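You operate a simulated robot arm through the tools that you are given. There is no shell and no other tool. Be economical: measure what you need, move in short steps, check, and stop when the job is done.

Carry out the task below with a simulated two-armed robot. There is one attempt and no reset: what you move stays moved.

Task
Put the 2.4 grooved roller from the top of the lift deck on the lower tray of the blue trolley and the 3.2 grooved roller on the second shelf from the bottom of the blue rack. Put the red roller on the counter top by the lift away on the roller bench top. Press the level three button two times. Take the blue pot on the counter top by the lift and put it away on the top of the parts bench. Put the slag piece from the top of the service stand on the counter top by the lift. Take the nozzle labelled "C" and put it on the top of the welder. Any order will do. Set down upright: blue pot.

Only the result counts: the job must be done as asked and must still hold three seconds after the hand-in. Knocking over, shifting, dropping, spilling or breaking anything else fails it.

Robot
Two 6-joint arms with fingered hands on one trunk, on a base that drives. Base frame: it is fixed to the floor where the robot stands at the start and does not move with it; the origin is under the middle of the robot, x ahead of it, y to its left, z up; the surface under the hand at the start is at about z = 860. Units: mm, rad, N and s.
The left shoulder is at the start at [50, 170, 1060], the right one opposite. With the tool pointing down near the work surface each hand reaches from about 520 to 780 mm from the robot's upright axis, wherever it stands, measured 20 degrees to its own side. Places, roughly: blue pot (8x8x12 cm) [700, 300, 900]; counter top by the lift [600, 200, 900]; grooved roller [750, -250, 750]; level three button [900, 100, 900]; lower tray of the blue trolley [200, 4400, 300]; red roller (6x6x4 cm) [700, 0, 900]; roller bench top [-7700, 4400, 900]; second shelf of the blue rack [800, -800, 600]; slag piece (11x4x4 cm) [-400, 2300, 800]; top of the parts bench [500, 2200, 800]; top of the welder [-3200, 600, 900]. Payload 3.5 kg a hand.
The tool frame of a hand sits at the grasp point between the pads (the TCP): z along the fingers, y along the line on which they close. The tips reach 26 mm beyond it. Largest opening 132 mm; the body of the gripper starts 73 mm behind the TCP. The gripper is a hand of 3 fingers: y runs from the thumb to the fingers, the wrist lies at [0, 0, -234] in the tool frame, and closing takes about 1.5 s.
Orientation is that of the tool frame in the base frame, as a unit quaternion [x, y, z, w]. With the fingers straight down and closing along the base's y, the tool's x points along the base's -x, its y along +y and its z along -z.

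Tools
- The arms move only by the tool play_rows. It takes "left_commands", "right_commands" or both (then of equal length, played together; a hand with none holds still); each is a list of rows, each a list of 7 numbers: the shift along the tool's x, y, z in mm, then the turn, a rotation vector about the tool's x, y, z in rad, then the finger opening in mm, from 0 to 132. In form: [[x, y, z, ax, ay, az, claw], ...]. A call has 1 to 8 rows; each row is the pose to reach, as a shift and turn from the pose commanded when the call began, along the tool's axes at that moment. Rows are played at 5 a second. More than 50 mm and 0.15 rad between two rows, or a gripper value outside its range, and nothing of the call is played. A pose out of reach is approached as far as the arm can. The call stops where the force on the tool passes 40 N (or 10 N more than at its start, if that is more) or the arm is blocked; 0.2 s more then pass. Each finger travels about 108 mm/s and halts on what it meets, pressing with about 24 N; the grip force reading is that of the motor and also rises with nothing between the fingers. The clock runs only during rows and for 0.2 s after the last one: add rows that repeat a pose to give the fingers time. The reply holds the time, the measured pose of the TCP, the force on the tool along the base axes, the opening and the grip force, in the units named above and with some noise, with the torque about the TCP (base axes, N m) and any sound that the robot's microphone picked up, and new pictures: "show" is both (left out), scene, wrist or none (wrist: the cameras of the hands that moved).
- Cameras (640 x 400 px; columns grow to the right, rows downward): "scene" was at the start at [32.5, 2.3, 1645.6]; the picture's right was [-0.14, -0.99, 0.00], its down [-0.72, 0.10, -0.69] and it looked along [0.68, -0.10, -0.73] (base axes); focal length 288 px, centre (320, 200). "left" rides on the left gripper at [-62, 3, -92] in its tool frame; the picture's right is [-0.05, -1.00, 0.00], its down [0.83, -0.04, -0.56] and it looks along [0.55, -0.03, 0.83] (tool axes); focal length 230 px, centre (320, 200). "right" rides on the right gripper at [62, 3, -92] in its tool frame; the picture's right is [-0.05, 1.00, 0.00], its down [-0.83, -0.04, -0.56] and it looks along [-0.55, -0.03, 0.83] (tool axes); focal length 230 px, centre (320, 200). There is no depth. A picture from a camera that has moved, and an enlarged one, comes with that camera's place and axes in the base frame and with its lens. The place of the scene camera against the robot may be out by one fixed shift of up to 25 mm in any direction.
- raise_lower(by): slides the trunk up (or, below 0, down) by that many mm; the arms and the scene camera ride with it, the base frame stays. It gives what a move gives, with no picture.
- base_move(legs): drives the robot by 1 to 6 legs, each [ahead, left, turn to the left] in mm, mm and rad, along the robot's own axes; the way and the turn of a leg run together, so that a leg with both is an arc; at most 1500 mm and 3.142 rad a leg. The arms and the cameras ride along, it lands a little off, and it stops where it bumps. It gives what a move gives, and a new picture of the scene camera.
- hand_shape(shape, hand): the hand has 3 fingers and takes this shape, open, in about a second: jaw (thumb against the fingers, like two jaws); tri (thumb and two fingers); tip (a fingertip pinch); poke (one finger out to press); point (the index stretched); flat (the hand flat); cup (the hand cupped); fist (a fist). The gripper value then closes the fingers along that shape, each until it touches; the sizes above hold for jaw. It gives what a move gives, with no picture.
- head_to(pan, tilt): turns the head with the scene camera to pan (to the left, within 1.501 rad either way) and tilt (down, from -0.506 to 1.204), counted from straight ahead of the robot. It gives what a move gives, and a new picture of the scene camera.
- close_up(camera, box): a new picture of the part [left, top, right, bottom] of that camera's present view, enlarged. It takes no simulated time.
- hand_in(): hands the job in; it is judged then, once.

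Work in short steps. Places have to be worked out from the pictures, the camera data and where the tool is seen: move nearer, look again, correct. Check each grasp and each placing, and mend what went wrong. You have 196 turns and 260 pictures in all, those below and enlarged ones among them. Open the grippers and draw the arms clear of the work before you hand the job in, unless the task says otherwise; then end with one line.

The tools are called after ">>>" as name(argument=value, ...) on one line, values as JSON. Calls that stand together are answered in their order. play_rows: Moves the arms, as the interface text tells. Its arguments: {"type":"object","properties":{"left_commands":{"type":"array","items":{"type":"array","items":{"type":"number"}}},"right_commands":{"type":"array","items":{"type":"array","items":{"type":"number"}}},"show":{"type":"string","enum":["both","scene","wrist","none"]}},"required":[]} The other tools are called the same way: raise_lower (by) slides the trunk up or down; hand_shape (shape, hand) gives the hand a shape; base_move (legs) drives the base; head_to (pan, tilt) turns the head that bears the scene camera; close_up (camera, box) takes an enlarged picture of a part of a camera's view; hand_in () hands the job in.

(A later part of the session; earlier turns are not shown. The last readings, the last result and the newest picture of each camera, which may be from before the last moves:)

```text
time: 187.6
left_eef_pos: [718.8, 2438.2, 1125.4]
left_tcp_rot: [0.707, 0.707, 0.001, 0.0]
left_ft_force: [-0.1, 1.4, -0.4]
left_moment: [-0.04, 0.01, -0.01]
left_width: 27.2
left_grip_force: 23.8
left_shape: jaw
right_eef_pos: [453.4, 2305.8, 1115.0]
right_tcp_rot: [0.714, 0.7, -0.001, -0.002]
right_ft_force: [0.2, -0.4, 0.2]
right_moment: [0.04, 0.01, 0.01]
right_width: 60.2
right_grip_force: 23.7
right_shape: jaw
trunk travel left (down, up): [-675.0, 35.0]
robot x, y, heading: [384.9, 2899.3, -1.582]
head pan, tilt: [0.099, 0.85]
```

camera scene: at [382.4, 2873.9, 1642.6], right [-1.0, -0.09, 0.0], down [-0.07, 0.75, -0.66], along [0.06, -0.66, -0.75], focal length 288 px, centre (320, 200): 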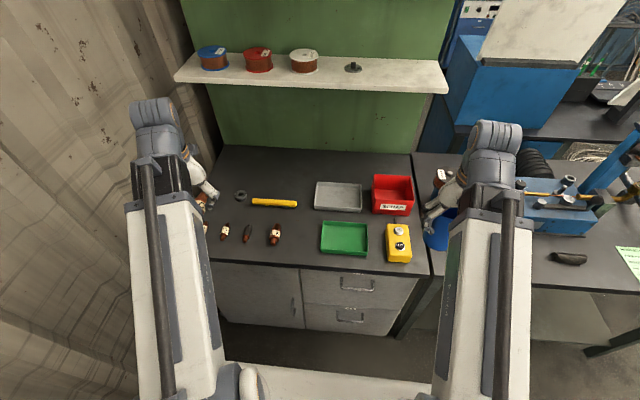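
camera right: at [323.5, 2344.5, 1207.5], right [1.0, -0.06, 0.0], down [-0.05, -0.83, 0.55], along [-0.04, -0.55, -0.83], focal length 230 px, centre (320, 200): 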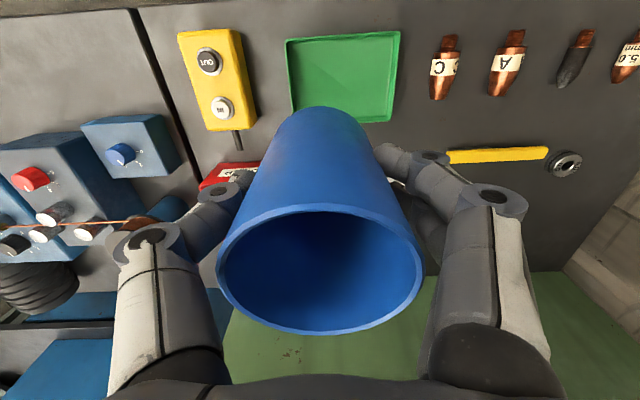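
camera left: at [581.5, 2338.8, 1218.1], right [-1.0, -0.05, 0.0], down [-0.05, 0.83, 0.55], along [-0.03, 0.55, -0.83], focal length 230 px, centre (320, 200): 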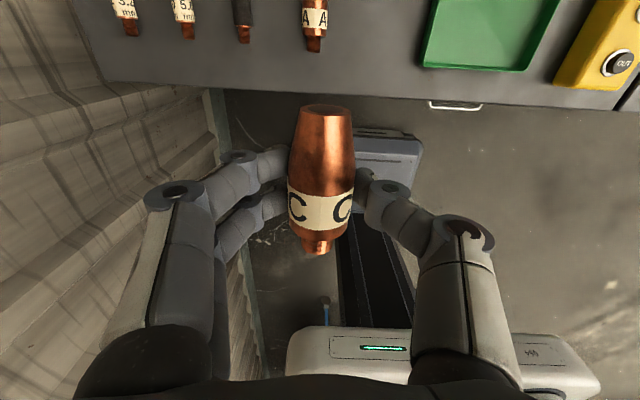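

Shift to [505,2285] and lower part-way, then look.

>>> play_rows(right_commands=[[-10, 30, 25, 0, 0, 0, 50], [-20, 52, 60, 0, 0, 0, 50], [-20, 52, 100, 0, 0, 0, 50], [-20, 52, 140, 0, 0, 0, 50]], show="both")

```text
time: 188.6
left_eef_pos: [719.9, 2438.4, 1124.4]
left_tcp_rot: [0.706, 0.708, 0.0, 0.001]
left_ft_force: [-0.2, 0.2, -0.7]
left_moment: [0.02, 0.01, 0.0]
left_width: 27.0
left_grip_force: 24.2
left_shape: jaw
right_eef_pos: [503.4, 2285.2, 974.4]
right_tcp_rot: [0.713, 0.701, 0.0, -0.001]
right_ft_force: [-0.8, -0.1, -0.3]
right_moment: [0.03, -0.01, 0.01]
right_width: 60.0
right_grip_force: 24.2
right_shape: jaw
trunk travel left (down, up): [-675.0, 35.0]
robot x, y, heading: [378.9, 2899.4, -1.585]
head pan, tilt: [0.099, 0.85]
camera scene: at [381.1, 2874.8, 1642.7], right [-1.0, -0.09, 0.0], down [-0.06, 0.75, -0.66], along [0.06, -0.66, -0.75], focal length 288 px, centre (320, 200)
camera right: at [508.0, 2347.6, 1066.5], right [1.0, -0.07, 0.0], down [-0.06, -0.83, 0.55], along [-0.04, -0.55, -0.83], focal length 230 px, centre (320, 200)
```

scene: 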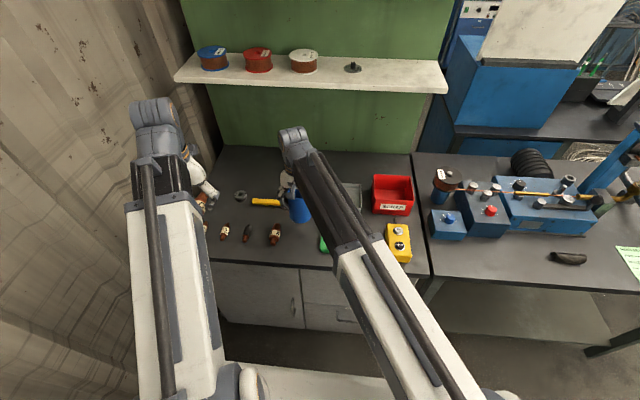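
right: 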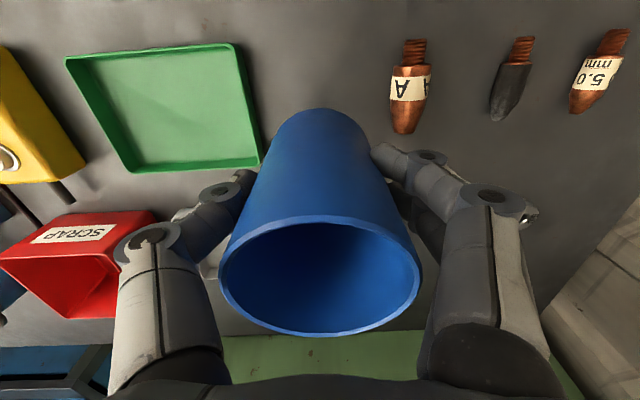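

The footprint falls clear between the green tray and nozzle A. Lower the pot to the bench.

>>> play_rows(right_commands=[[0, 0, 40, 0, 0, 0, 50], [0, 0, 75, 0, 0, 0, 50], [0, 0, 88, 0, 0, 0, 50], [0, 0, 93, 0, 0, 0, 50], [0, 0, 97, 0, 0, 0, 50], [0, 0, 101, 0, 0, 0, 50], [0, 0, 105, 0, 0, 0, 50]], show="none")

```text
time: 190.2
left_eef_pos: [718.4, 2440.1, 1127.3]
left_tcp_rot: [0.706, 0.708, 0.0, 0.002]
left_ft_force: [0.0, 0.1, -1.1]
left_moment: [0.04, -0.02, 0.03]
left_width: 26.8
left_grip_force: 23.6
left_shape: jaw
right_eef_pos: [502.2, 2285.9, 872.1]
right_tcp_rot: [0.714, 0.7, -0.002, 0.001]
right_ft_force: [-1.0, -1.3, 29.2]
right_moment: [-0.09, 0.01, -0.03]
right_width: 60.0
right_grip_force: 24.4
right_shape: jaw
trunk travel left (down, up): [-675.0, 35.0]
robot x, y, heading: [379.9, 2896.4, -1.586]
head pan, tilt: [0.099, 0.85]
```

Contact with 29 N at TCP 872. I ease up 1 mm, open and rise.

>>> play_rows(right_commands=[[0, 0, -2, 0, 0, 0, 50], [0, 0, -3, 0, 0, 0, 70], [0, 0, -3, 0, 0, 0, 95], [0, 0, -3, 0, 0, 0, 100], [0, 0, -45, 0, 0, 0, 100], [0, 0, -90, 0, 0, 0, 100], [0, 0, -135, 0, 0, 0, 100], [0, 0, -180, 0, 0, 0, 100]], show="wrist")

```text
time: 192.0
left_eef_pos: [719.5, 2439.0, 1125.3]
left_tcp_rot: [0.706, 0.708, 0.0, 0.001]
left_ft_force: [-0.4, -1.3, -0.5]
left_moment: [0.01, -0.02, 0.02]
left_width: 27.2
left_grip_force: 23.6
left_shape: jaw
right_eef_pos: [502.5, 2286.6, 1049.5]
right_tcp_rot: [0.714, 0.701, -0.001, -0.003]
right_ft_force: [-0.4, 0.6, -0.5]
right_moment: [0.02, 0.03, 0.03]
right_width: 99.8
right_grip_force: 0.0
right_shape: jaw
trunk travel left (down, up): [-675.0, 35.0]
robot x, y, heading: [380.3, 2900.2, -1.585]
head pan, tilt: [0.099, 0.85]
camera right: at [508.6, 2348.7, 1141.6], right [1.0, -0.07, 0.0], down [-0.06, -0.83, 0.55], along [-0.04, -0.55, -0.83], focal length 230 px, centre (320, 200)
```

right: 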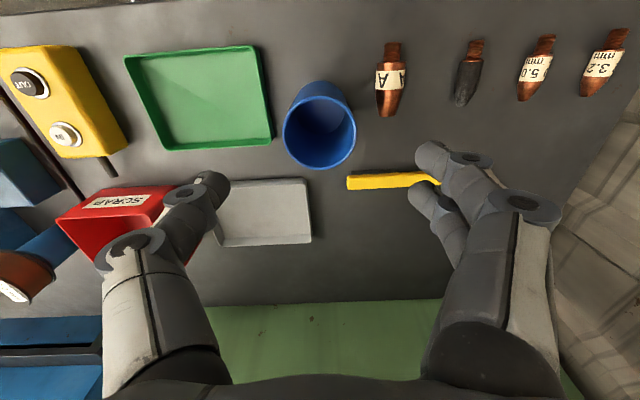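

The pot stands upright. Next the slag (≈[-385,2322]): I draw the right hand back to its own side and shift the base right.

>>> play_rows(right_commands=[[20, -40, -20, 0, 0, 0, 100], [40, -80, -40, 0, 0, 0, 100], [60, -120, -60, 0, 0, 0, 100], [80, -160, -70, 0, 0, 0, 100], [95, -205, -70, 0, 0, 0, 100], [110, -250, -70, 0, 0, 0, 100]], show="none")

>>> base_move(legs=[[-20, -600, 0]])

>>> play_rows(right_commands=[[0, 0, 0, 0, 0, 0.15, 100], [0, 0, 0, 0, 0, 0.3, 100], [0, 0, 0, 0, 0, 0.45, 100], [0, 0, 0, 0, 0, 0.6, 100], [0, 0, 0, 0, 0, 0.75, 100], [0, 0, 0, 0, 0, 0.9, 100], [0, 0, 0, 0, 0, 1.05, 100], [0, 0, 0, 0, 0, 1.2, 100]], show="both")

```text
time: 193.4
left_eef_pos: [718.4, 2438.5, 1126.0]
left_tcp_rot: [0.706, 0.708, 0.0, 0.001]
left_ft_force: [0.4, 0.5, -0.8]
left_moment: [-0.01, 0.01, 0.0]
left_width: 26.9
left_grip_force: 23.8
left_shape: jaw
right_eef_pos: [253.2, 2402.0, 1119.2]
right_tcp_rot: [0.714, 0.701, -0.001, -0.003]
right_ft_force: [0.1, -0.3, -1.2]
right_moment: [0.0, -0.01, -0.01]
right_width: 99.8
right_grip_force: 0.0
right_shape: jaw
trunk travel left (down, up): [-675.0, 35.0]
robot x, y, heading: [377.9, 2898.8, -1.584]
head pan, tilt: [0.099, 0.85]
```

```text
time: 196.8
left_eef_pos: [125.3, 2465.6, 1125.4]
left_tcp_rot: [0.707, 0.707, 0.001, 0.001]
left_ft_force: [-0.5, -0.3, -0.3]
left_moment: [0.0, -0.02, -0.01]
left_width: 26.9
left_grip_force: 24.2
left_shape: jaw
right_eef_pos: [-337.0, 2428.8, 1120.6]
right_tcp_rot: [0.713, 0.701, 0.0, -0.001]
right_ft_force: [-0.2, -0.5, 0.1]
right_moment: [-0.01, -0.04, 0.02]
right_width: 99.9
right_grip_force: 0.0
right_shape: jaw
trunk travel left (down, up): [-675.0, 35.0]
robot x, y, heading: [-213.4, 2930.3, -1.584]
head pan, tilt: [0.099, 0.85]
camera scene: at [-212.5, 2903.3, 1642.7], right [-1.0, -0.09, 0.0], down [-0.06, 0.75, -0.66], along [0.06, -0.66, -0.75], focal length 288 px, centre (320, 200)
```

scene: 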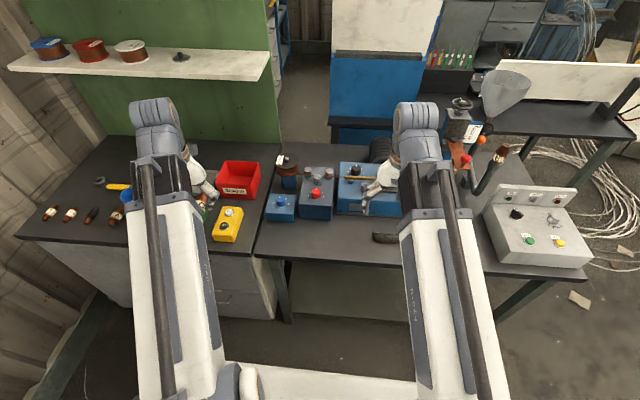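

```text
time: 198.6
left_eef_pos: [126.3, 2465.9, 1125.8]
left_tcp_rot: [0.706, 0.708, -0.001, 0.001]
left_ft_force: [0.4, 0.5, -1.3]
left_moment: [-0.01, 0.0, -0.02]
left_width: 26.9
left_grip_force: 24.1
left_shape: jaw
right_eef_pos: [-336.6, 2428.6, 1120.0]
right_tcp_rot: [0.985, 0.173, -0.001, -0.002]
right_ft_force: [0.4, -0.5, -0.7]
right_moment: [-0.02, -0.01, -0.01]
right_width: 99.7
right_grip_force: 0.1
right_shape: jaw
trunk travel left (down, up): [-675.0, 35.0]
robot x, y, heading: [-210.4, 2927.7, -1.585]
head pan, tilt: [0.099, 0.85]
camera scene: at [-211.9, 2903.2, 1642.7], right [-1.0, -0.09, 0.0], down [-0.06, 0.75, -0.66], along [0.06, -0.66, -0.75], focal length 288 px, centre (320, 200)
camera right: at [-278.4, 2447.0, 1212.5], right [0.29, -0.96, 0.0], down [-0.79, -0.24, 0.56], along [-0.53, -0.16, -0.83], focal length 230 px, centre (320, 200)
```

scene: 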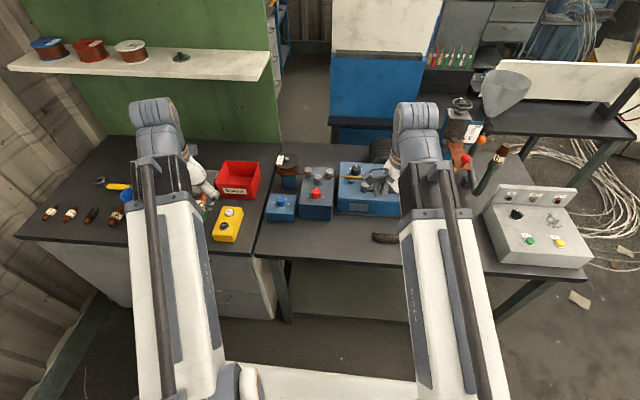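
right: 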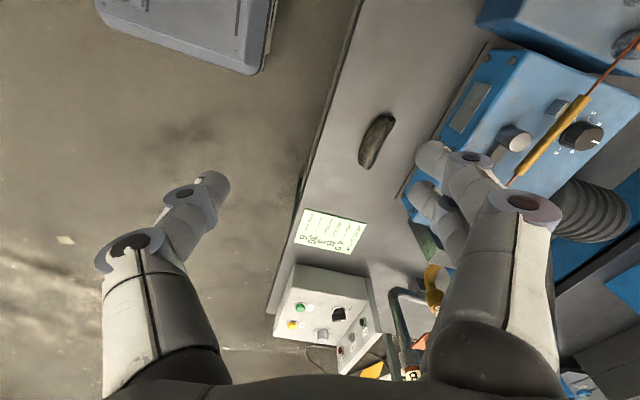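

Slag lies along x at ≈[-384,2309]; I finish the quarter turn (fingers close along y) and come over it.

>>> play_rows(right_commands=[[-16, 20, 30, 0, 0, 0.1, 90], [-32, 40, 60, 0, 0, 0.2, 80], [-48, 60, 90, 0, 0, 0.3, 75], [-64, 80, 120, 0, 0, 0.3, 75], [-80, 101, 150, 0, 0, 0.3, 75]], show="wrist")

```text
time: 199.8
left_eef_pos: [125.5, 2466.5, 1125.5]
left_tcp_rot: [0.706, 0.708, 0.0, 0.001]
left_ft_force: [0.8, -0.9, -1.5]
left_moment: [-0.01, -0.02, 0.01]
left_width: 26.9
left_grip_force: 24.3
left_shape: jaw
right_eef_pos: [-377.9, 2304.6, 970.8]
right_tcp_rot: [1.0, 0.026, -0.001, -0.001]
right_ft_force: [-0.4, -0.5, 0.5]
right_moment: [-0.04, 0.05, 0.03]
right_width: 75.3
right_grip_force: 0.0
right_shape: jaw
trunk travel left (down, up): [-675.0, 35.0]
robot x, y, heading: [-213.8, 2924.4, -1.589]
head pan, tilt: [0.099, 0.85]
camera right: at [-316.1, 2306.0, 1062.8], right [0.0, -1.0, 0.0], down [-0.83, 0.0, 0.56], along [-0.56, 0.0, -0.83], focal length 230 px, centre (320, 200)
```

right: 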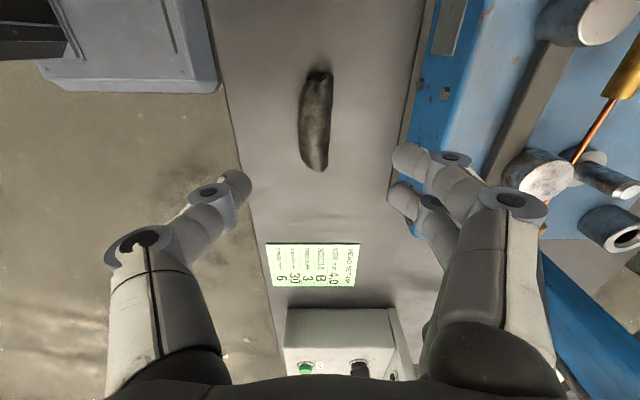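

Slag at ≈[-382,2311]; the machine edge (y≈2229) stays clear. Descend and close.

>>> play_rows(right_commands=[[-4, -6, 40, 0, 0, 0, 66], [-4, -6, 80, 0, 0, 0, 66], [-4, -6, 115, 0, 0, 0, 66], [-4, -6, 130, 0, 0, 0, 66], [-4, -6, 138, 0, 0, 0, 66]], show="wrist")

```text
time: 200.9
left_eef_pos: [126.2, 2466.4, 1125.1]
left_tcp_rot: [0.706, 0.708, 0.001, 0.001]
left_ft_force: [0.2, -1.0, -1.0]
left_moment: [0.01, 0.0, 0.01]
left_width: 26.9
left_grip_force: 24.2
left_shape: jaw
right_eef_pos: [-382.8, 2313.0, 833.1]
right_tcp_rot: [1.0, 0.026, -0.002, 0.0]
right_ft_force: [0.5, 0.0, -0.3]
right_moment: [-0.02, 0.0, -0.03]
right_width: 66.5
right_grip_force: 0.0
right_shape: jaw
trunk travel left (down, up): [-675.0, 35.0]
robot x, y, heading: [-213.8, 2923.6, -1.582]
head pan, tilt: [0.099, 0.85]
camera right: at [-321.5, 2313.1, 924.5], right [0.0, -1.0, 0.0], down [-0.83, 0.0, 0.56], along [-0.56, 0.0, -0.83], focal length 230 px, centre (320, 200)
```

right: 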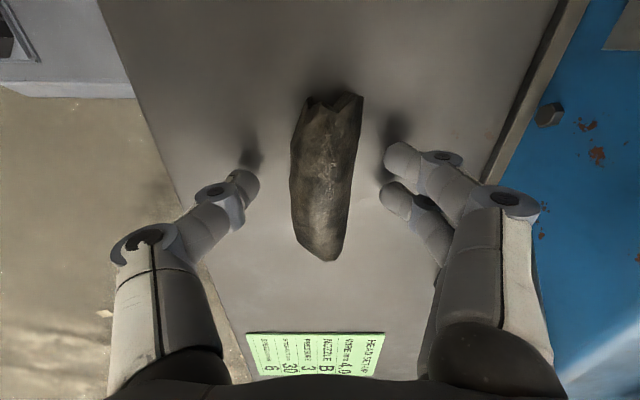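

Well straddled. Close and lift.

>>> play_rows(right_commands=[[-4, 0, 0, 0, 0, 0, 45], [-4, 0, 0, 0, 0, 0, 24], [-4, 0, 0, 0, 0, 0, 20], [-4, 0, 0, 0, 0, 0, 20], [-4, 0, -15, 0, 0, 0, 20], [-4, 0, -55, 0, 0, 0, 20], [-4, 0, -100, 0, 0, 0, 20]], show="wrist")

```text
time: 202.6
left_eef_pos: [125.9, 2466.5, 1126.4]
left_tcp_rot: [0.706, 0.708, 0.001, 0.001]
left_ft_force: [0.2, -0.6, -0.1]
left_moment: [-0.04, 0.01, -0.01]
left_width: 26.9
left_grip_force: 23.7
left_shape: jaw
right_eef_pos: [-385.9, 2312.6, 933.5]
right_tcp_rot: [1.0, 0.027, -0.001, -0.001]
right_ft_force: [-0.5, -0.2, -0.6]
right_moment: [-0.01, 0.01, 0.0]
right_width: 25.8
right_grip_force: 24.3
right_shape: jaw
trunk travel left (down, up): [-675.0, 35.0]
robot x, y, heading: [-212.0, 2926.2, -1.585]
head pan, tilt: [0.099, 0.85]
camera right: at [-324.6, 2313.2, 1025.5], right [0.0, -1.0, 0.0], down [-0.83, 0.0, 0.56], along [-0.56, 0.0, -0.83], focal length 230 px, centre (320, 200)
```

right: 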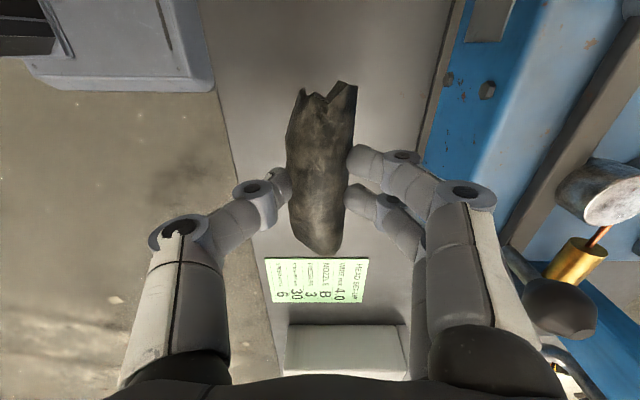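

Slag held at 26 mm. I raise it, back away from the bench, and drive round toward the welder.

>>> play_rows(right_commands=[[0, 0, -45, 0, 0, 0, 18], [0, 0, -90, 0, 0, 0, 18], [0, -30, -125, 0, 0, 0, 18], [0, -70, -150, 0, 0, 0, 18], [0, -110, -175, 0, 0, 0, 18]], show="none")

>>> base_move(legs=[[-200, 0, 0], [0, -1450, 0], [0, -300, 0], [1400, 0, 0], [950, 0, 0], [0, 0, -1.55]])

>>> head_to(pan=0.0, tilt=0.7)

```text
time: 203.8
left_eef_pos: [125.0, 2467.5, 1126.2]
left_tcp_rot: [0.706, 0.708, 0.001, 0.002]
left_ft_force: [0.4, 0.3, 0.1]
left_moment: [0.0, 0.03, -0.01]
left_width: 26.9
left_grip_force: 23.9
left_shape: jaw
right_eef_pos: [-393.1, 2421.9, 1108.5]
right_tcp_rot: [1.0, 0.026, -0.002, -0.002]
right_ft_force: [0.5, -0.5, -1.1]
right_moment: [0.01, 0.01, 0.02]
right_width: 25.8
right_grip_force: 24.0
right_shape: jaw
trunk travel left (down, up): [-675.0, 35.0]
robot x, y, heading: [-211.6, 2927.6, -1.586]
head pan, tilt: [0.099, 0.85]
```

```text
time: 228.7
left_eef_pos: [-2455.0, 467.8, 1126.4]
left_tcp_rot: [1.0, 0.007, 0.0, 0.002]
left_ft_force: [0.5, -0.5, -1.0]
left_moment: [-0.01, 0.02, -0.02]
left_width: 26.5
left_grip_force: 24.2
left_shape: jaw
right_eef_pos: [-2506.8, 984.9, 1108.8]
right_tcp_rot: [0.729, -0.684, -0.001, -0.002]
right_ft_force: [-0.1, 0.6, -0.9]
right_moment: [0.0, 0.02, 0.03]
right_width: 25.1
right_grip_force: 23.8
right_shape: jaw
trunk travel left (down, up): [-675.0, 35.0]
robot x, y, heading: [-1998.2, 814.2, 3.139]
head pan, tilt: [0.099, 0.85]
camera scene: at [-2042.2, 818.0, 1642.7], right [-0.1, 1.0, 0.0], down [0.75, 0.07, -0.66], along [-0.66, -0.06, -0.75], focal length 288 px, centre (320, 200)
```

scene: 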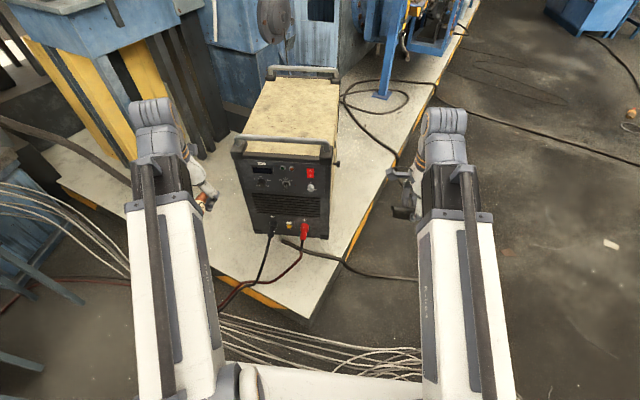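

```text
time: 229.4
left_eef_pos: [-2454.9, 467.6, 1125.8]
left_tcp_rot: [1.0, 0.006, 0.0, 0.001]
left_ft_force: [0.0, -0.7, -0.5]
left_moment: [-0.03, -0.03, -0.01]
left_width: 26.6
left_grip_force: 24.4
left_shape: jaw
right_eef_pos: [-2507.1, 985.6, 1108.8]
right_tcp_rot: [0.73, -0.684, -0.001, -0.002]
right_ft_force: [0.1, 0.0, -1.3]
right_moment: [0.01, 0.02, 0.03]
right_width: 24.9
right_grip_force: 24.2
right_shape: jaw
trunk travel left (down, up): [-675.0, 35.0]
robot x, y, heading: [-1999.9, 811.2, 3.141]
head pan, tilt: [0.0, 0.7]
camera scene: at [-2049.3, 825.7, 1654.9], right [0.0, 1.0, 0.0], down [0.64, 0.0, -0.76], along [-0.76, 0.0, -0.64], focal length 288 px, centre (320, 200)
```

scene: 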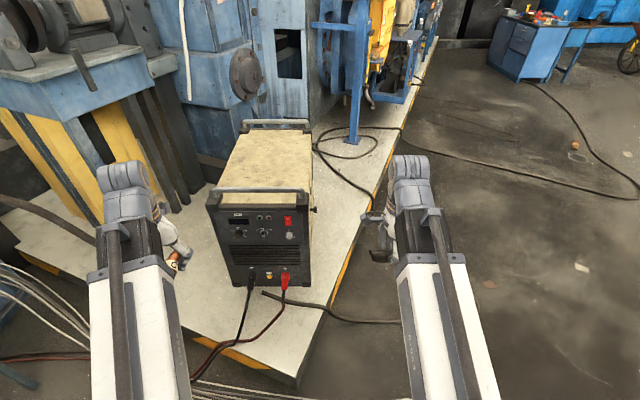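

The welder's top is reachable best from its right-hand side (over the platform's right edge). I drive there and turn to face it.

>>> base_move(legs=[[0, -540, 0], [1000, 0, 0], [0, 0, 1.19]])

>>> head_to(pan=0.2, tilt=0.8)

```text
time: 240.3
left_eef_pos: [-2827.9, 810.2, 1125.9]
left_tcp_rot: [0.82, 0.573, -0.001, 0.0]
left_ft_force: [-0.2, 0.2, -1.1]
left_moment: [-0.01, -0.02, -0.01]
left_width: 26.4
left_grip_force: 23.8
left_shape: jaw
right_eef_pos: [-3330.6, 944.9, 1108.4]
right_tcp_rot: [0.989, -0.15, -0.002, -0.002]
right_ft_force: [-0.4, 0.1, -0.3]
right_moment: [0.01, -0.01, 0.01]
right_width: 25.2
right_grip_force: 24.2
right_shape: jaw
trunk travel left (down, up): [-675.0, 35.0]
robot x, y, heading: [-2990.9, 1361.1, -1.936]
head pan, tilt: [0.0, 0.7]
camera scene: at [-3010.0, 1331.7, 1654.9], right [-0.93, 0.36, 0.0], down [0.23, 0.6, -0.76], along [-0.27, -0.71, -0.64], focal length 288 px, centre (320, 200)
```

scene: 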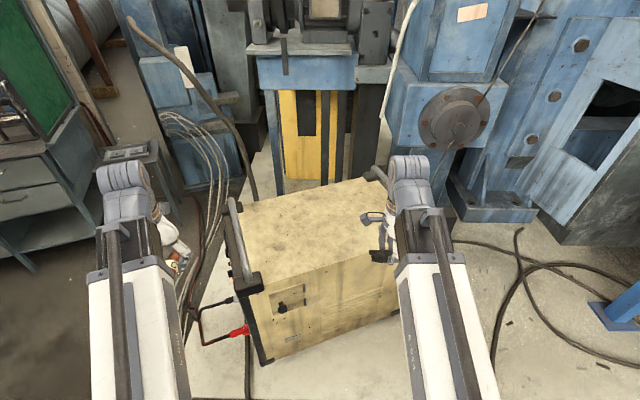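

```text
time: 241.1
left_eef_pos: [-2828.7, 810.4, 1125.8]
left_tcp_rot: [0.819, 0.573, -0.001, 0.001]
left_ft_force: [0.2, -0.8, -1.0]
left_moment: [-0.01, -0.02, -0.02]
left_width: 26.7
left_grip_force: 24.3
left_shape: jaw
right_eef_pos: [-3329.4, 946.4, 1107.7]
right_tcp_rot: [0.989, -0.15, -0.001, -0.001]
right_ft_force: [0.9, 0.3, -0.8]
right_moment: [0.02, 0.01, 0.02]
right_width: 25.1
right_grip_force: 24.1
right_shape: jaw
trunk travel left (down, up): [-675.0, 35.0]
robot x, y, heading: [-2984.6, 1358.8, -1.936]
head pan, tilt: [0.201, 0.799]
camera scene: at [-2993.1, 1331.5, 1646.7], right [-0.99, 0.16, 0.0], down [0.12, 0.71, -0.7], along [-0.11, -0.69, -0.72], focal length 288 px, centre (320, 200)
```

scene: 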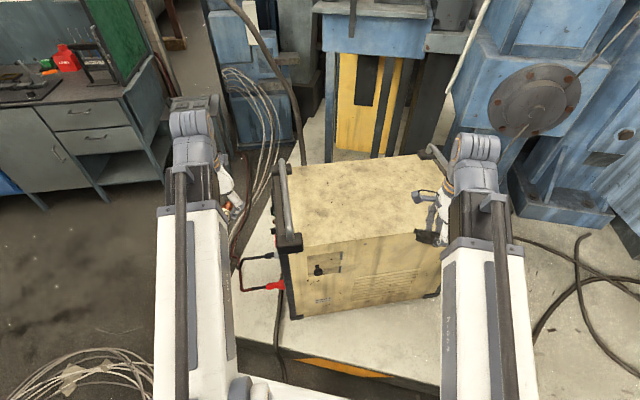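

Welder top spans about x −3470…−3010, y 430…815. I bring the nozzle over [-3140,690] staying high above the handle.

>>> play_rows(left_commands=[[-28, -31, 0, 0, 0, 0, 15], [-56, -62, 0, 0, 0, 0, 15], [-84, -93, 0, 0, 0, 0, 15], [-112, -124, 0, 0, 0, 0, 15], [-140, -155, 0, 0, 0, 0, 15], [-168, -186, 0, 0, 0, 0, 15], [-196, -217, 0, 0, 0, 0, 15], [-223, -248, 10, 0, 0, 0, 15]], show="both")

```text
time: 242.9
left_eef_pos: [-3138.7, 685.6, 1114.1]
left_tcp_rot: [0.819, 0.573, 0.0, 0.001]
left_ft_force: [0.5, 0.0, -0.9]
left_moment: [0.02, -0.02, 0.01]
left_width: 26.6
left_grip_force: 24.1
left_shape: jaw
right_eef_pos: [-3330.3, 945.9, 1107.3]
right_tcp_rot: [0.989, -0.148, -0.002, -0.001]
right_ft_force: [-0.3, 0.5, -1.4]
right_moment: [0.02, -0.01, -0.03]
right_width: 24.7
right_grip_force: 23.8
right_shape: jaw
trunk travel left (down, up): [-675.0, 35.0]
robot x, y, heading: [-2987.4, 1361.1, -1.936]
head pan, tilt: [0.201, 0.799]
camera scene: at [-2993.5, 1331.2, 1646.7], right [-0.99, 0.16, 0.0], down [0.12, 0.71, -0.7], along [-0.11, -0.69, -0.72], focal length 288 px, centre (320, 200)
camera left: at [-3157.7, 626.4, 1207.0], right [-0.96, 0.29, 0.0], down [0.24, 0.8, 0.55], along [0.16, 0.53, -0.83], focal length 230 px, centre (320, 200)
```

scene: 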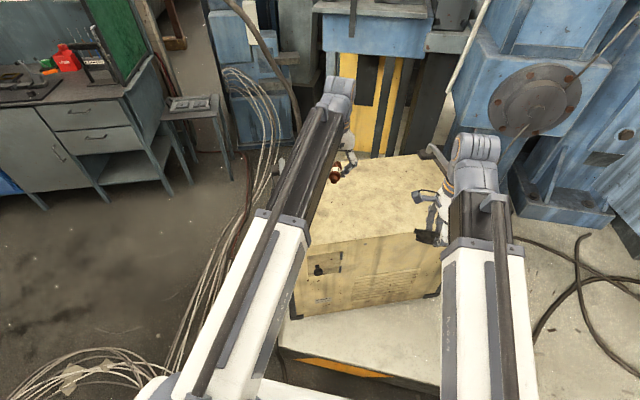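
left: 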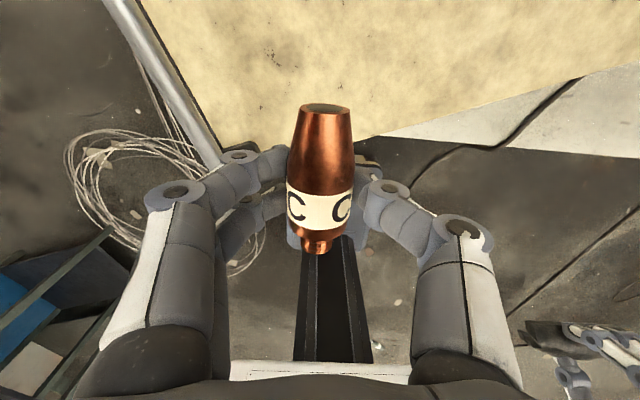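

Comparing both views puts the welder top at z≈850, near edge y≈760. I go ahead 20 mm and descend.

>>> play_rows(left_commands=[[-15, 0, 40, 0, 0, 0, 15], [-25, 0, 85, 0, 0, 0, 15], [-25, 0, 130, 0, 0, 0, 15], [-25, 0, 165, 0, 0, 0, 15]], show="both")

```text
time: 243.9
left_eef_pos: [-3146.5, 662.4, 949.3]
left_tcp_rot: [0.819, 0.573, 0.0, 0.001]
left_ft_force: [-0.8, -0.4, -0.7]
left_moment: [-0.02, 0.01, 0.02]
left_width: 26.7
left_grip_force: 23.9
left_shape: jaw
right_eef_pos: [-3331.2, 945.4, 1107.7]
right_tcp_rot: [0.989, -0.15, -0.002, -0.001]
right_ft_force: [-0.4, 0.6, -0.8]
right_moment: [0.01, -0.03, -0.01]
right_width: 24.9
right_grip_force: 24.0
right_shape: jaw
trunk travel left (down, up): [-675.0, 35.0]
robot x, y, heading: [-2990.2, 1361.7, -1.939]
head pan, tilt: [0.201, 0.799]
camera scene: at [-2993.2, 1331.2, 1646.7], right [-0.99, 0.16, 0.0], down [0.12, 0.71, -0.7], along [-0.11, -0.69, -0.72], focal length 288 px, centre (320, 200)
camera left: at [-3165.5, 603.8, 1042.0], right [-0.96, 0.29, 0.0], down [0.24, 0.8, 0.55], along [0.16, 0.53, -0.83], focal length 230 px, centre (320, 200)
```

scene: 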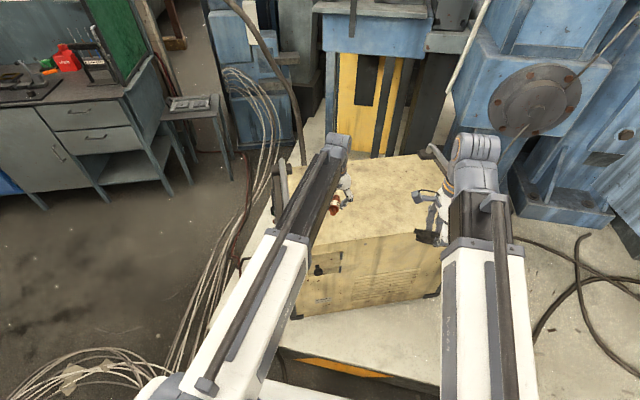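
left: 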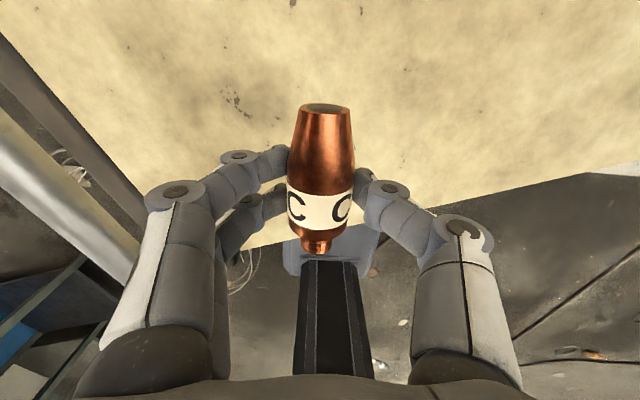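

Well inside the top. Now I lower in small steps until contact.

>>> play_rows(left_commands=[[0, 0, 30, 0, 0, 0, 15], [0, 0, 45, 0, 0, 0, 15], [0, 0, 53, 0, 0, 0, 15], [0, 0, 61, 0, 0, 0, 15], [0, 0, 69, 0, 0, 0, 15], [0, 0, 77, 0, 0, 0, 15], [0, 0, 85, 0, 0, 0, 15], [0, 0, 93, 0, 0, 0, 15]], show="none")

```text
time: 245.2
left_eef_pos: [-3146.9, 661.6, 886.7]
left_tcp_rot: [0.82, 0.573, -0.004, 0.003]
left_ft_force: [2.2, 4.1, 22.1]
left_moment: [0.05, -0.14, -0.01]
left_width: 29.5
left_grip_force: 23.6
left_shape: jaw
right_eef_pos: [-3329.4, 947.1, 1109.3]
right_tcp_rot: [0.989, -0.148, -0.001, -0.002]
right_ft_force: [-0.7, 0.0, -1.7]
right_moment: [0.03, -0.01, 0.02]
right_width: 25.1
right_grip_force: 23.7
right_shape: jaw
trunk travel left (down, up): [-675.0, 35.0]
robot x, y, heading: [-2985.0, 1358.9, -1.934]
head pan, tilt: [0.201, 0.799]
stopped in row 6 (left hand): the force on the tool passed its limit at 48 N (the readings are from after the stop); the commanded pose is now the measured one
```

Contact at TCP 887. I release and rise.

>>> play_rows(left_commands=[[0, 0, -2, 0, 0, 0, 35], [0, 0, -2, 0, 0, 0, 50], [0, 0, -2, 0, 0, 0, 60], [0, 0, -2, 0, 0, 0, 60], [0, 0, -45, 0, 0, 0, 60], [0, 0, -90, 0, 0, 0, 60], [0, 0, -135, 0, 0, 0, 60]], show="wrist")

```text
time: 246.8
left_eef_pos: [-3146.8, 662.7, 1018.1]
left_tcp_rot: [0.819, 0.574, -0.002, 0.002]
left_ft_force: [0.6, 0.3, 0.7]
left_moment: [0.04, -0.02, -0.01]
left_width: 59.4
left_grip_force: 0.1
left_shape: jaw
right_eef_pos: [-3330.1, 945.7, 1107.6]
right_tcp_rot: [0.989, -0.15, -0.002, -0.001]
right_ft_force: [-0.5, -0.3, -0.2]
right_moment: [-0.01, 0.01, -0.01]
right_width: 25.1
right_grip_force: 23.9
right_shape: jaw
trunk travel left (down, up): [-675.0, 35.0]
robot x, y, heading: [-2987.2, 1362.4, -1.931]
head pan, tilt: [0.201, 0.799]
camera left: at [-3165.7, 603.5, 1111.2], right [-0.96, 0.29, 0.0], down [0.24, 0.8, 0.55], along [0.16, 0.52, -0.84], focal length 230 px, centre (320, 200)
```

left: 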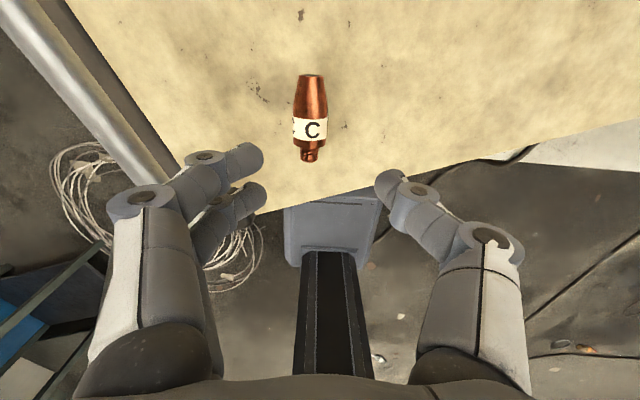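

Nozzle C lies on the welder. I raise and retract the left hand, then drive back to the counter with the slag.

>>> play_rows(left_commands=[[0, 0, -45, 0, 0, 0, 60], [0, 0, -90, 0, 0, 0, 60], [40, 20, -100, 0, 0, 0, 60], [80, 40, -105, 0, 0, 0, 60], [120, 60, -105, 0, 0, 0, 60], [160, 80, -105, 0, 0, 0, 60]], show="none")

>>> close_up(camera="scene", box=[230, 130, 460, 290])

>>> base_move(legs=[[0, 0, 1.93], [900, 0, 0], [0, -950, 0], [1400, 0, 0], [500, 0, 0]])

>>> head_to(pan=-0.1, tilt=0.75)

```text
time: 248.2
left_eef_pos: [-3015.6, 787.0, 1121.6]
left_tcp_rot: [0.82, 0.573, -0.002, 0.004]
left_ft_force: [-0.6, -0.3, 0.3]
left_moment: [-0.03, 0.01, -0.03]
left_width: 59.9
left_grip_force: 0.1
left_shape: jaw
right_eef_pos: [-3329.1, 946.0, 1109.6]
right_tcp_rot: [0.989, -0.149, -0.001, -0.001]
right_ft_force: [0.4, 0.8, -1.0]
right_moment: [0.0, 0.0, 0.0]
right_width: 24.9
right_grip_force: 24.0
right_shape: jaw
trunk travel left (down, up): [-675.0, 35.0]
robot x, y, heading: [-2986.3, 1358.2, -1.935]
head pan, tilt: [0.201, 0.799]
```

```text
2.50 times, centred on (345, 210) of scene
camera zoom: at [-2992.7, 1332.0, 1646.7], right [-0.99, 0.16, 0.0], down [0.12, 0.71, -0.7], along [-0.11, -0.69, -0.72], focal length 720 px, centre (258, 175)
```

zoom: 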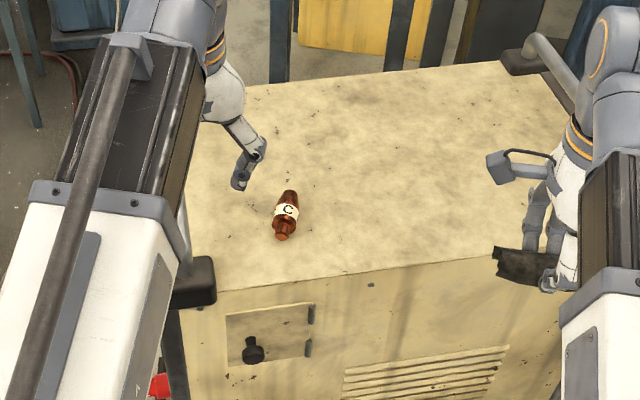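

```text
time: 271.2
left_eef_pos: [352.0, 608.4, 1120.2]
left_tcp_rot: [-0.014, 1.0, 0.001, 0.002]
left_ft_force: [0.2, -1.0, -0.7]
left_moment: [-0.01, 0.0, -0.03]
left_width: 59.9
left_grip_force: 0.1
left_shape: jaw
right_eef_pos: [316.6, 256.5, 1107.5]
right_tcp_rot: [0.68, 0.733, -0.002, 0.001]
right_ft_force: [0.2, -1.0, -0.7]
right_moment: [-0.01, -0.01, -0.04]
right_width: 24.5
right_grip_force: 23.7
right_shape: jaw
trunk travel left (down, up): [-675.0, 35.0]
robot x, y, heading: [-193.7, 420.6, 0.01]
head pan, tilt: [0.201, 0.799]
camera scene: at [-161.6, 454.6, 1646.7], right [0.21, -0.98, 0.0], down [-0.7, -0.15, -0.7], along [0.68, 0.15, -0.72], focal length 288 px, centre (320, 200)
```

scene: 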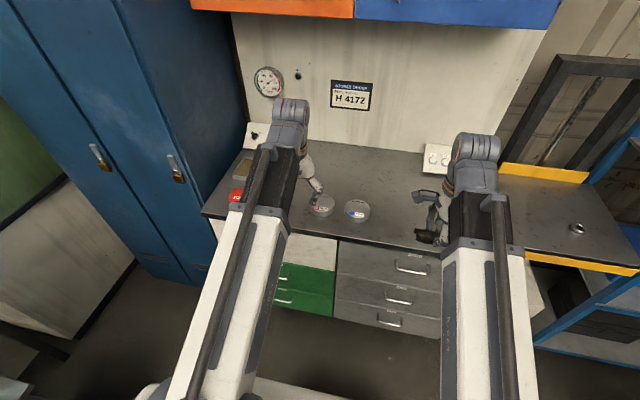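

```text
time: 272.0
left_eef_pos: [351.5, 607.5, 1121.8]
left_tcp_rot: [-0.013, 1.0, 0.0, 0.003]
left_ft_force: [-0.1, -0.3, 0.3]
left_moment: [-0.01, -0.01, -0.02]
left_width: 59.6
left_grip_force: 0.1
left_shape: jaw
right_eef_pos: [315.6, 256.4, 1107.0]
right_tcp_rot: [0.68, 0.733, -0.002, 0.001]
right_ft_force: [0.5, -0.3, -0.6]
right_moment: [-0.01, 0.04, 0.02]
right_width: 24.9
right_grip_force: 24.3
right_shape: jaw
trunk travel left (down, up): [-675.0, 35.0]
robot x, y, heading: [-191.7, 422.1, 0.014]
head pan, tilt: [-0.099, 0.75]
camera scene: at [-158.7, 430.4, 1650.7], right [-0.09, -1.0, 0.0], down [-0.68, 0.06, -0.73], along [0.73, -0.06, -0.68], focal length 288 px, centre (320, 200)
```

scene: 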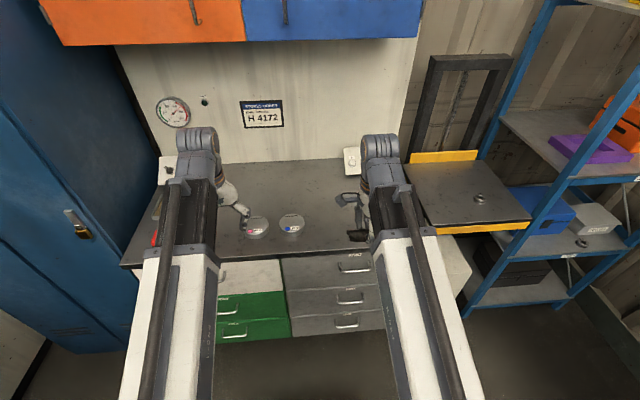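

I drive up to the counter, then extend the slag over [690,270].

>>> base_move(legs=[[230, 0, 0]])

>>> play_rows(right_commands=[[0, 40, 0, 0, 0, 0, 18], [0, 80, 0, 0, 0, 0, 18], [5, 120, 10, 0, 0, 0, 18], [5, 140, 50, 0, 0, 0, 18], [5, 140, 95, 0, 0, 0, 18]], show="both")

```text
time: 273.7
left_eef_pos: [581.2, 609.5, 1121.0]
left_tcp_rot: [-0.012, 1.0, 0.001, 0.004]
left_ft_force: [-0.2, 0.0, -0.8]
left_moment: [0.0, 0.0, 0.03]
left_width: 59.2
left_grip_force: 0.1
left_shape: jaw
right_eef_pos: [546.0, 258.9, 1108.2]
right_tcp_rot: [0.68, 0.733, -0.003, 0.0]
right_ft_force: [0.3, 0.5, -1.2]
right_moment: [0.01, 0.04, 0.03]
right_width: 24.6
right_grip_force: 24.0
right_shape: jaw
trunk travel left (down, up): [-675.0, 35.0]
robot x, y, heading: [33.2, 424.5, 0.007]
head pan, tilt: [-0.099, 0.75]
camera scene: at [72.3, 432.6, 1650.6], right [-0.09, -1.0, 0.0], down [-0.68, 0.06, -0.73], along [0.73, -0.07, -0.68], focal length 288 px, centre (320, 200)
```

scene: 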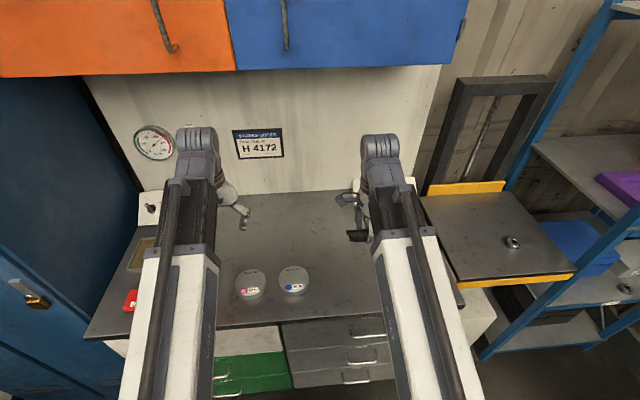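

```text
time: 274.9
left_eef_pos: [581.3, 610.3, 1120.9]
left_tcp_rot: [-0.012, 1.0, 0.001, 0.003]
left_ft_force: [0.6, 0.1, -0.2]
left_moment: [0.01, 0.01, -0.01]
left_width: 59.5
left_grip_force: 0.1
left_shape: jaw
right_eef_pos: [684.5, 274.8, 1012.5]
right_tcp_rot: [0.68, 0.733, -0.002, -0.001]
right_ft_force: [-0.2, 0.6, -0.3]
right_moment: [-0.02, 0.02, -0.01]
right_width: 24.4
right_grip_force: 24.1
right_shape: jaw
trunk travel left (down, up): [-675.0, 35.0]
robot x, y, heading: [34.4, 427.3, 0.006]
head pan, tilt: [-0.099, 0.75]
camera scene: at [71.2, 432.5, 1650.7], right [-0.09, -1.0, 0.0], down [-0.68, 0.06, -0.73], along [0.73, -0.07, -0.68], focal length 288 px, centre (320, 200)
camera right: at [683.6, 336.8, 1104.4], right [1.0, 0.02, 0.0], down [0.02, -0.83, 0.56], along [0.01, -0.56, -0.83], focal length 230 px, centre (320, 200)
```

scene: 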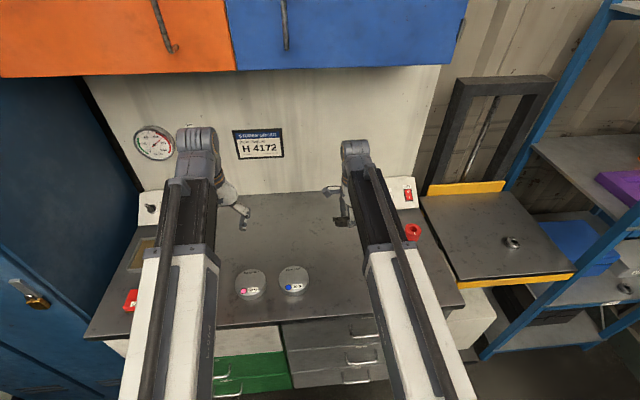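
right: 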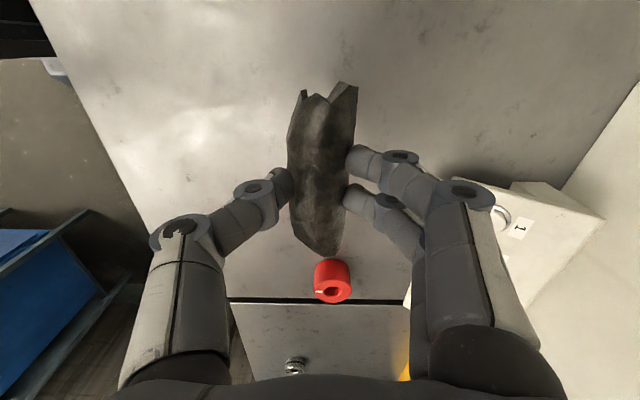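

Clear spot. Lower until contact.

>>> play_rows(right_commands=[[0, 0, 45, 0, 0, 0, 18], [0, 0, 85, 0, 0, 0, 18], [0, 0, 105, 0, 0, 0, 18], [0, 0, 112, 0, 0, 0, 18], [0, 0, 118, 0, 0, 0, 18], [0, 0, 124, 0, 0, 0, 18], [0, 0, 130, 0, 0, 0, 18]], show="none")

```text
time: 276.6
left_eef_pos: [579.0, 610.8, 1122.7]
left_tcp_rot: [-0.013, 1.0, 0.0, 0.004]
left_ft_force: [0.1, -0.4, -1.0]
left_moment: [0.0, -0.03, -0.02]
left_width: 59.6
left_grip_force: 0.1
left_shape: jaw
right_eef_pos: [684.6, 274.2, 890.5]
right_tcp_rot: [0.681, 0.733, 0.001, 0.005]
right_ft_force: [-5.4, 0.2, 27.4]
right_moment: [-0.02, 0.21, 0.0]
right_width: 28.2
right_grip_force: 23.9
right_shape: jaw
trunk travel left (down, up): [-675.0, 35.0]
robot x, y, heading: [35.2, 425.2, 0.012]
head pan, tilt: [-0.099, 0.75]
stopped in row 7 (right hand): the force on the tool passed its limit at 44 N (the readings are from after the stop); the commanded pose is now the measured one
```

Contact; I release, rise and look.

>>> play_rows(right_commands=[[0, 0, -2, 0, 0, 0, 40], [0, 0, -2, 0, 0, 0, 60], [0, 0, -2, 0, 0, 0, 70], [0, 0, -2, 0, 0, 0, 70], [0, 0, -45, 0, 0, 0, 70], [0, 0, -90, 0, 0, 0, 70], [0, 0, -135, 0, 0, 0, 70], [0, 0, -170, 0, 0, 0, 70]], show="wrist")

```text
time: 278.4
left_eef_pos: [582.2, 610.7, 1121.9]
left_tcp_rot: [-0.013, 1.0, 0.001, 0.004]
left_ft_force: [0.2, -0.3, 0.0]
left_moment: [-0.01, -0.01, 0.03]
left_width: 59.4
left_grip_force: 0.1
left_shape: jaw
right_eef_pos: [685.3, 274.3, 1059.0]
right_tcp_rot: [0.681, 0.733, 0.0, 0.003]
right_ft_force: [-0.5, -0.1, 0.3]
right_moment: [0.0, -0.02, 0.01]
right_width: 69.1
right_grip_force: 0.1
right_shape: jaw
trunk travel left (down, up): [-675.0, 35.0]
robot x, y, heading: [35.7, 424.5, 0.011]
head pan, tilt: [-0.099, 0.75]
camera right: at [683.1, 337.3, 1150.6], right [1.0, 0.02, 0.0], down [0.02, -0.83, 0.56], along [0.02, -0.56, -0.83], focal length 230 px, centre (320, 200)
```

right: 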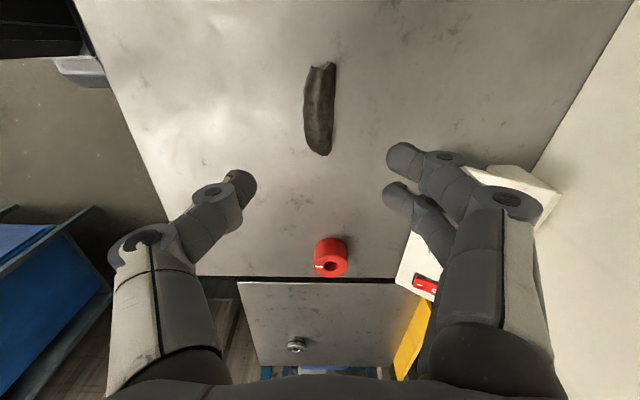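

Slag rests on the counter. I shift the base right so the right hand is above the red roller (≈[711,39]).

>>> base_move(legs=[[0, -235, 0]])

>>> play_rows(right_commands=[[0, 20, 20, 0, 0, 0, 110], [0, 26, 60, 0, 0, 0, 110], [0, 26, 90, 0, 0, 0, 110]], show="wrist")

```text
time: 280.1
left_eef_pos: [582.9, 376.0, 1121.4]
left_tcp_rot: [-0.013, 1.0, 0.002, 0.004]
left_ft_force: [-0.1, 0.3, 0.6]
left_moment: [0.03, 0.01, -0.01]
left_width: 59.6
left_grip_force: 0.1
left_shape: jaw
right_eef_pos: [688.3, 39.6, 1057.4]
right_tcp_rot: [0.68, 0.733, 0.0, 0.002]
right_ft_force: [0.2, 0.5, 0.2]
right_moment: [0.02, -0.05, -0.05]
right_width: 69.2
right_grip_force: 0.0
right_shape: jaw
trunk travel left (down, up): [-675.0, 35.0]
robot x, y, heading: [35.5, 191.1, 0.004]
head pan, tilt: [-0.099, 0.75]
camera scene: at [73.3, 197.1, 1650.7], right [-0.09, -1.0, 0.0], down [-0.68, 0.06, -0.73], along [0.73, -0.06, -0.68], focal length 288 px, centre (320, 200)
```

scene: 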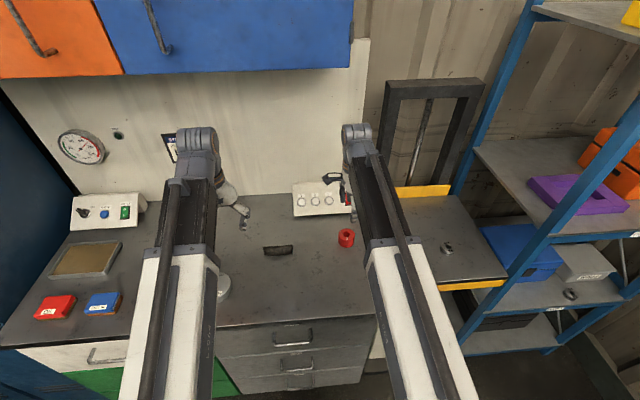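

```text
time: 280.9
left_eef_pos: [583.3, 375.9, 1121.9]
left_tcp_rot: [-0.014, 1.0, 0.001, 0.004]
left_ft_force: [0.5, -0.4, -0.4]
left_moment: [-0.01, 0.03, 0.0]
left_width: 59.5
left_grip_force: 0.0
left_shape: jaw
right_eef_pos: [712.5, 42.2, 967.9]
right_tcp_rot: [0.68, 0.733, -0.001, 0.004]
right_ft_force: [1.1, 0.8, 0.4]
right_moment: [0.0, -0.01, 0.03]
right_width: 109.6
right_grip_force: 0.1
right_shape: jaw
trunk travel left (down, up): [-675.0, 35.0]
robot x, y, heading: [40.3, 188.2, 0.01]
head pan, tilt: [-0.099, 0.75]
camera right: at [711.6, 104.6, 1060.0], right [1.0, 0.02, 0.0], down [0.02, -0.83, 0.56], along [0.02, -0.56, -0.83], focal length 230 px, centre (320, 200)
```

right: 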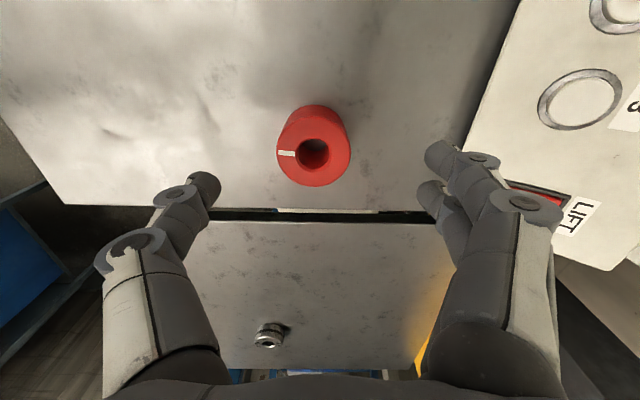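

Aligned; descend 75 mm and close on the red roller.

>>> play_rows(right_commands=[[-4, -3, 30, 0, 0, 0, 100], [-4, -3, 60, 0, 0, 0, 100], [-4, -3, 75, 0, 0, 0, 100], [-4, -3, 75, 0, 0, 0, 75], [-4, -3, 75, 0, 0, 0, 45], [-4, -3, 75, 0, 0, 0, 42], [-4, -3, 75, 0, 0, 0, 42]], show="none")

>>> play_rows(right_commands=[[0, 0, 0, 0, 0, 0, 42], [0, 0, -20, 0, 0, 0, 42], [0, 0, -65, 0, 0, 0, 42], [0, 0, -110, 0, 0, 0, 42], [0, 0, -155, 0, 0, 0, 42], [0, 0, -200, 0, 0, 0, 42]], show="wrist")

```text
time: 282.5
left_eef_pos: [583.9, 375.3, 1122.8]
left_tcp_rot: [-0.013, 1.0, 0.002, 0.003]
left_ft_force: [0.0, -0.2, 0.4]
left_moment: [0.0, -0.02, -0.03]
left_width: 59.6
left_grip_force: 0.0
left_shape: jaw
right_eef_pos: [711.7, 37.3, 892.7]
right_tcp_rot: [0.679, 0.734, -0.001, 0.003]
right_ft_force: [0.7, -0.8, 0.2]
right_moment: [-0.01, -0.02, 0.05]
right_width: 45.8
right_grip_force: 23.7
right_shape: jaw
trunk travel left (down, up): [-675.0, 35.0]
robot x, y, heading: [34.8, 195.0, 0.007]
head pan, tilt: [-0.099, 0.75]
```

```text
time: 283.9
left_eef_pos: [582.8, 376.0, 1123.2]
left_tcp_rot: [-0.013, 1.0, 0.001, 0.003]
left_ft_force: [-0.9, -0.6, -0.3]
left_moment: [0.0, -0.01, 0.02]
left_width: 59.1
left_grip_force: 0.1
left_shape: jaw
right_eef_pos: [710.5, 37.2, 1093.1]
right_tcp_rot: [0.68, 0.734, -0.001, 0.002]
right_ft_force: [0.8, 0.4, -1.9]
right_moment: [-0.02, 0.0, 0.01]
right_width: 45.9
right_grip_force: 24.8
right_shape: jaw
trunk travel left (down, up): [-675.0, 35.0]
robot x, y, heading: [37.4, 190.1, 0.011]
head pan, tilt: [-0.099, 0.75]
camera right: at [709.1, 100.9, 1186.0], right [1.0, 0.02, 0.0], down [0.02, -0.83, 0.56], along [0.02, -0.56, -0.83], focal length 230 px, centre (320, 200)
```

right: 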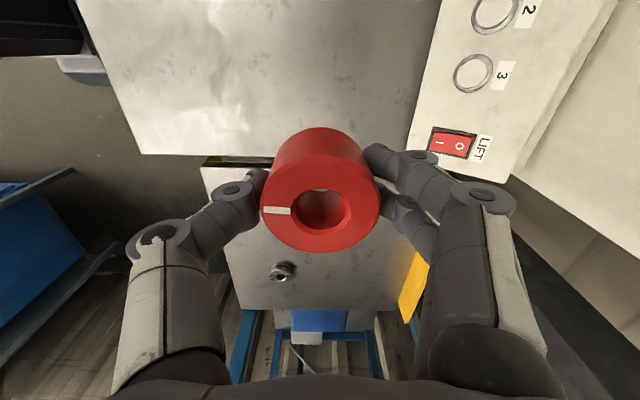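

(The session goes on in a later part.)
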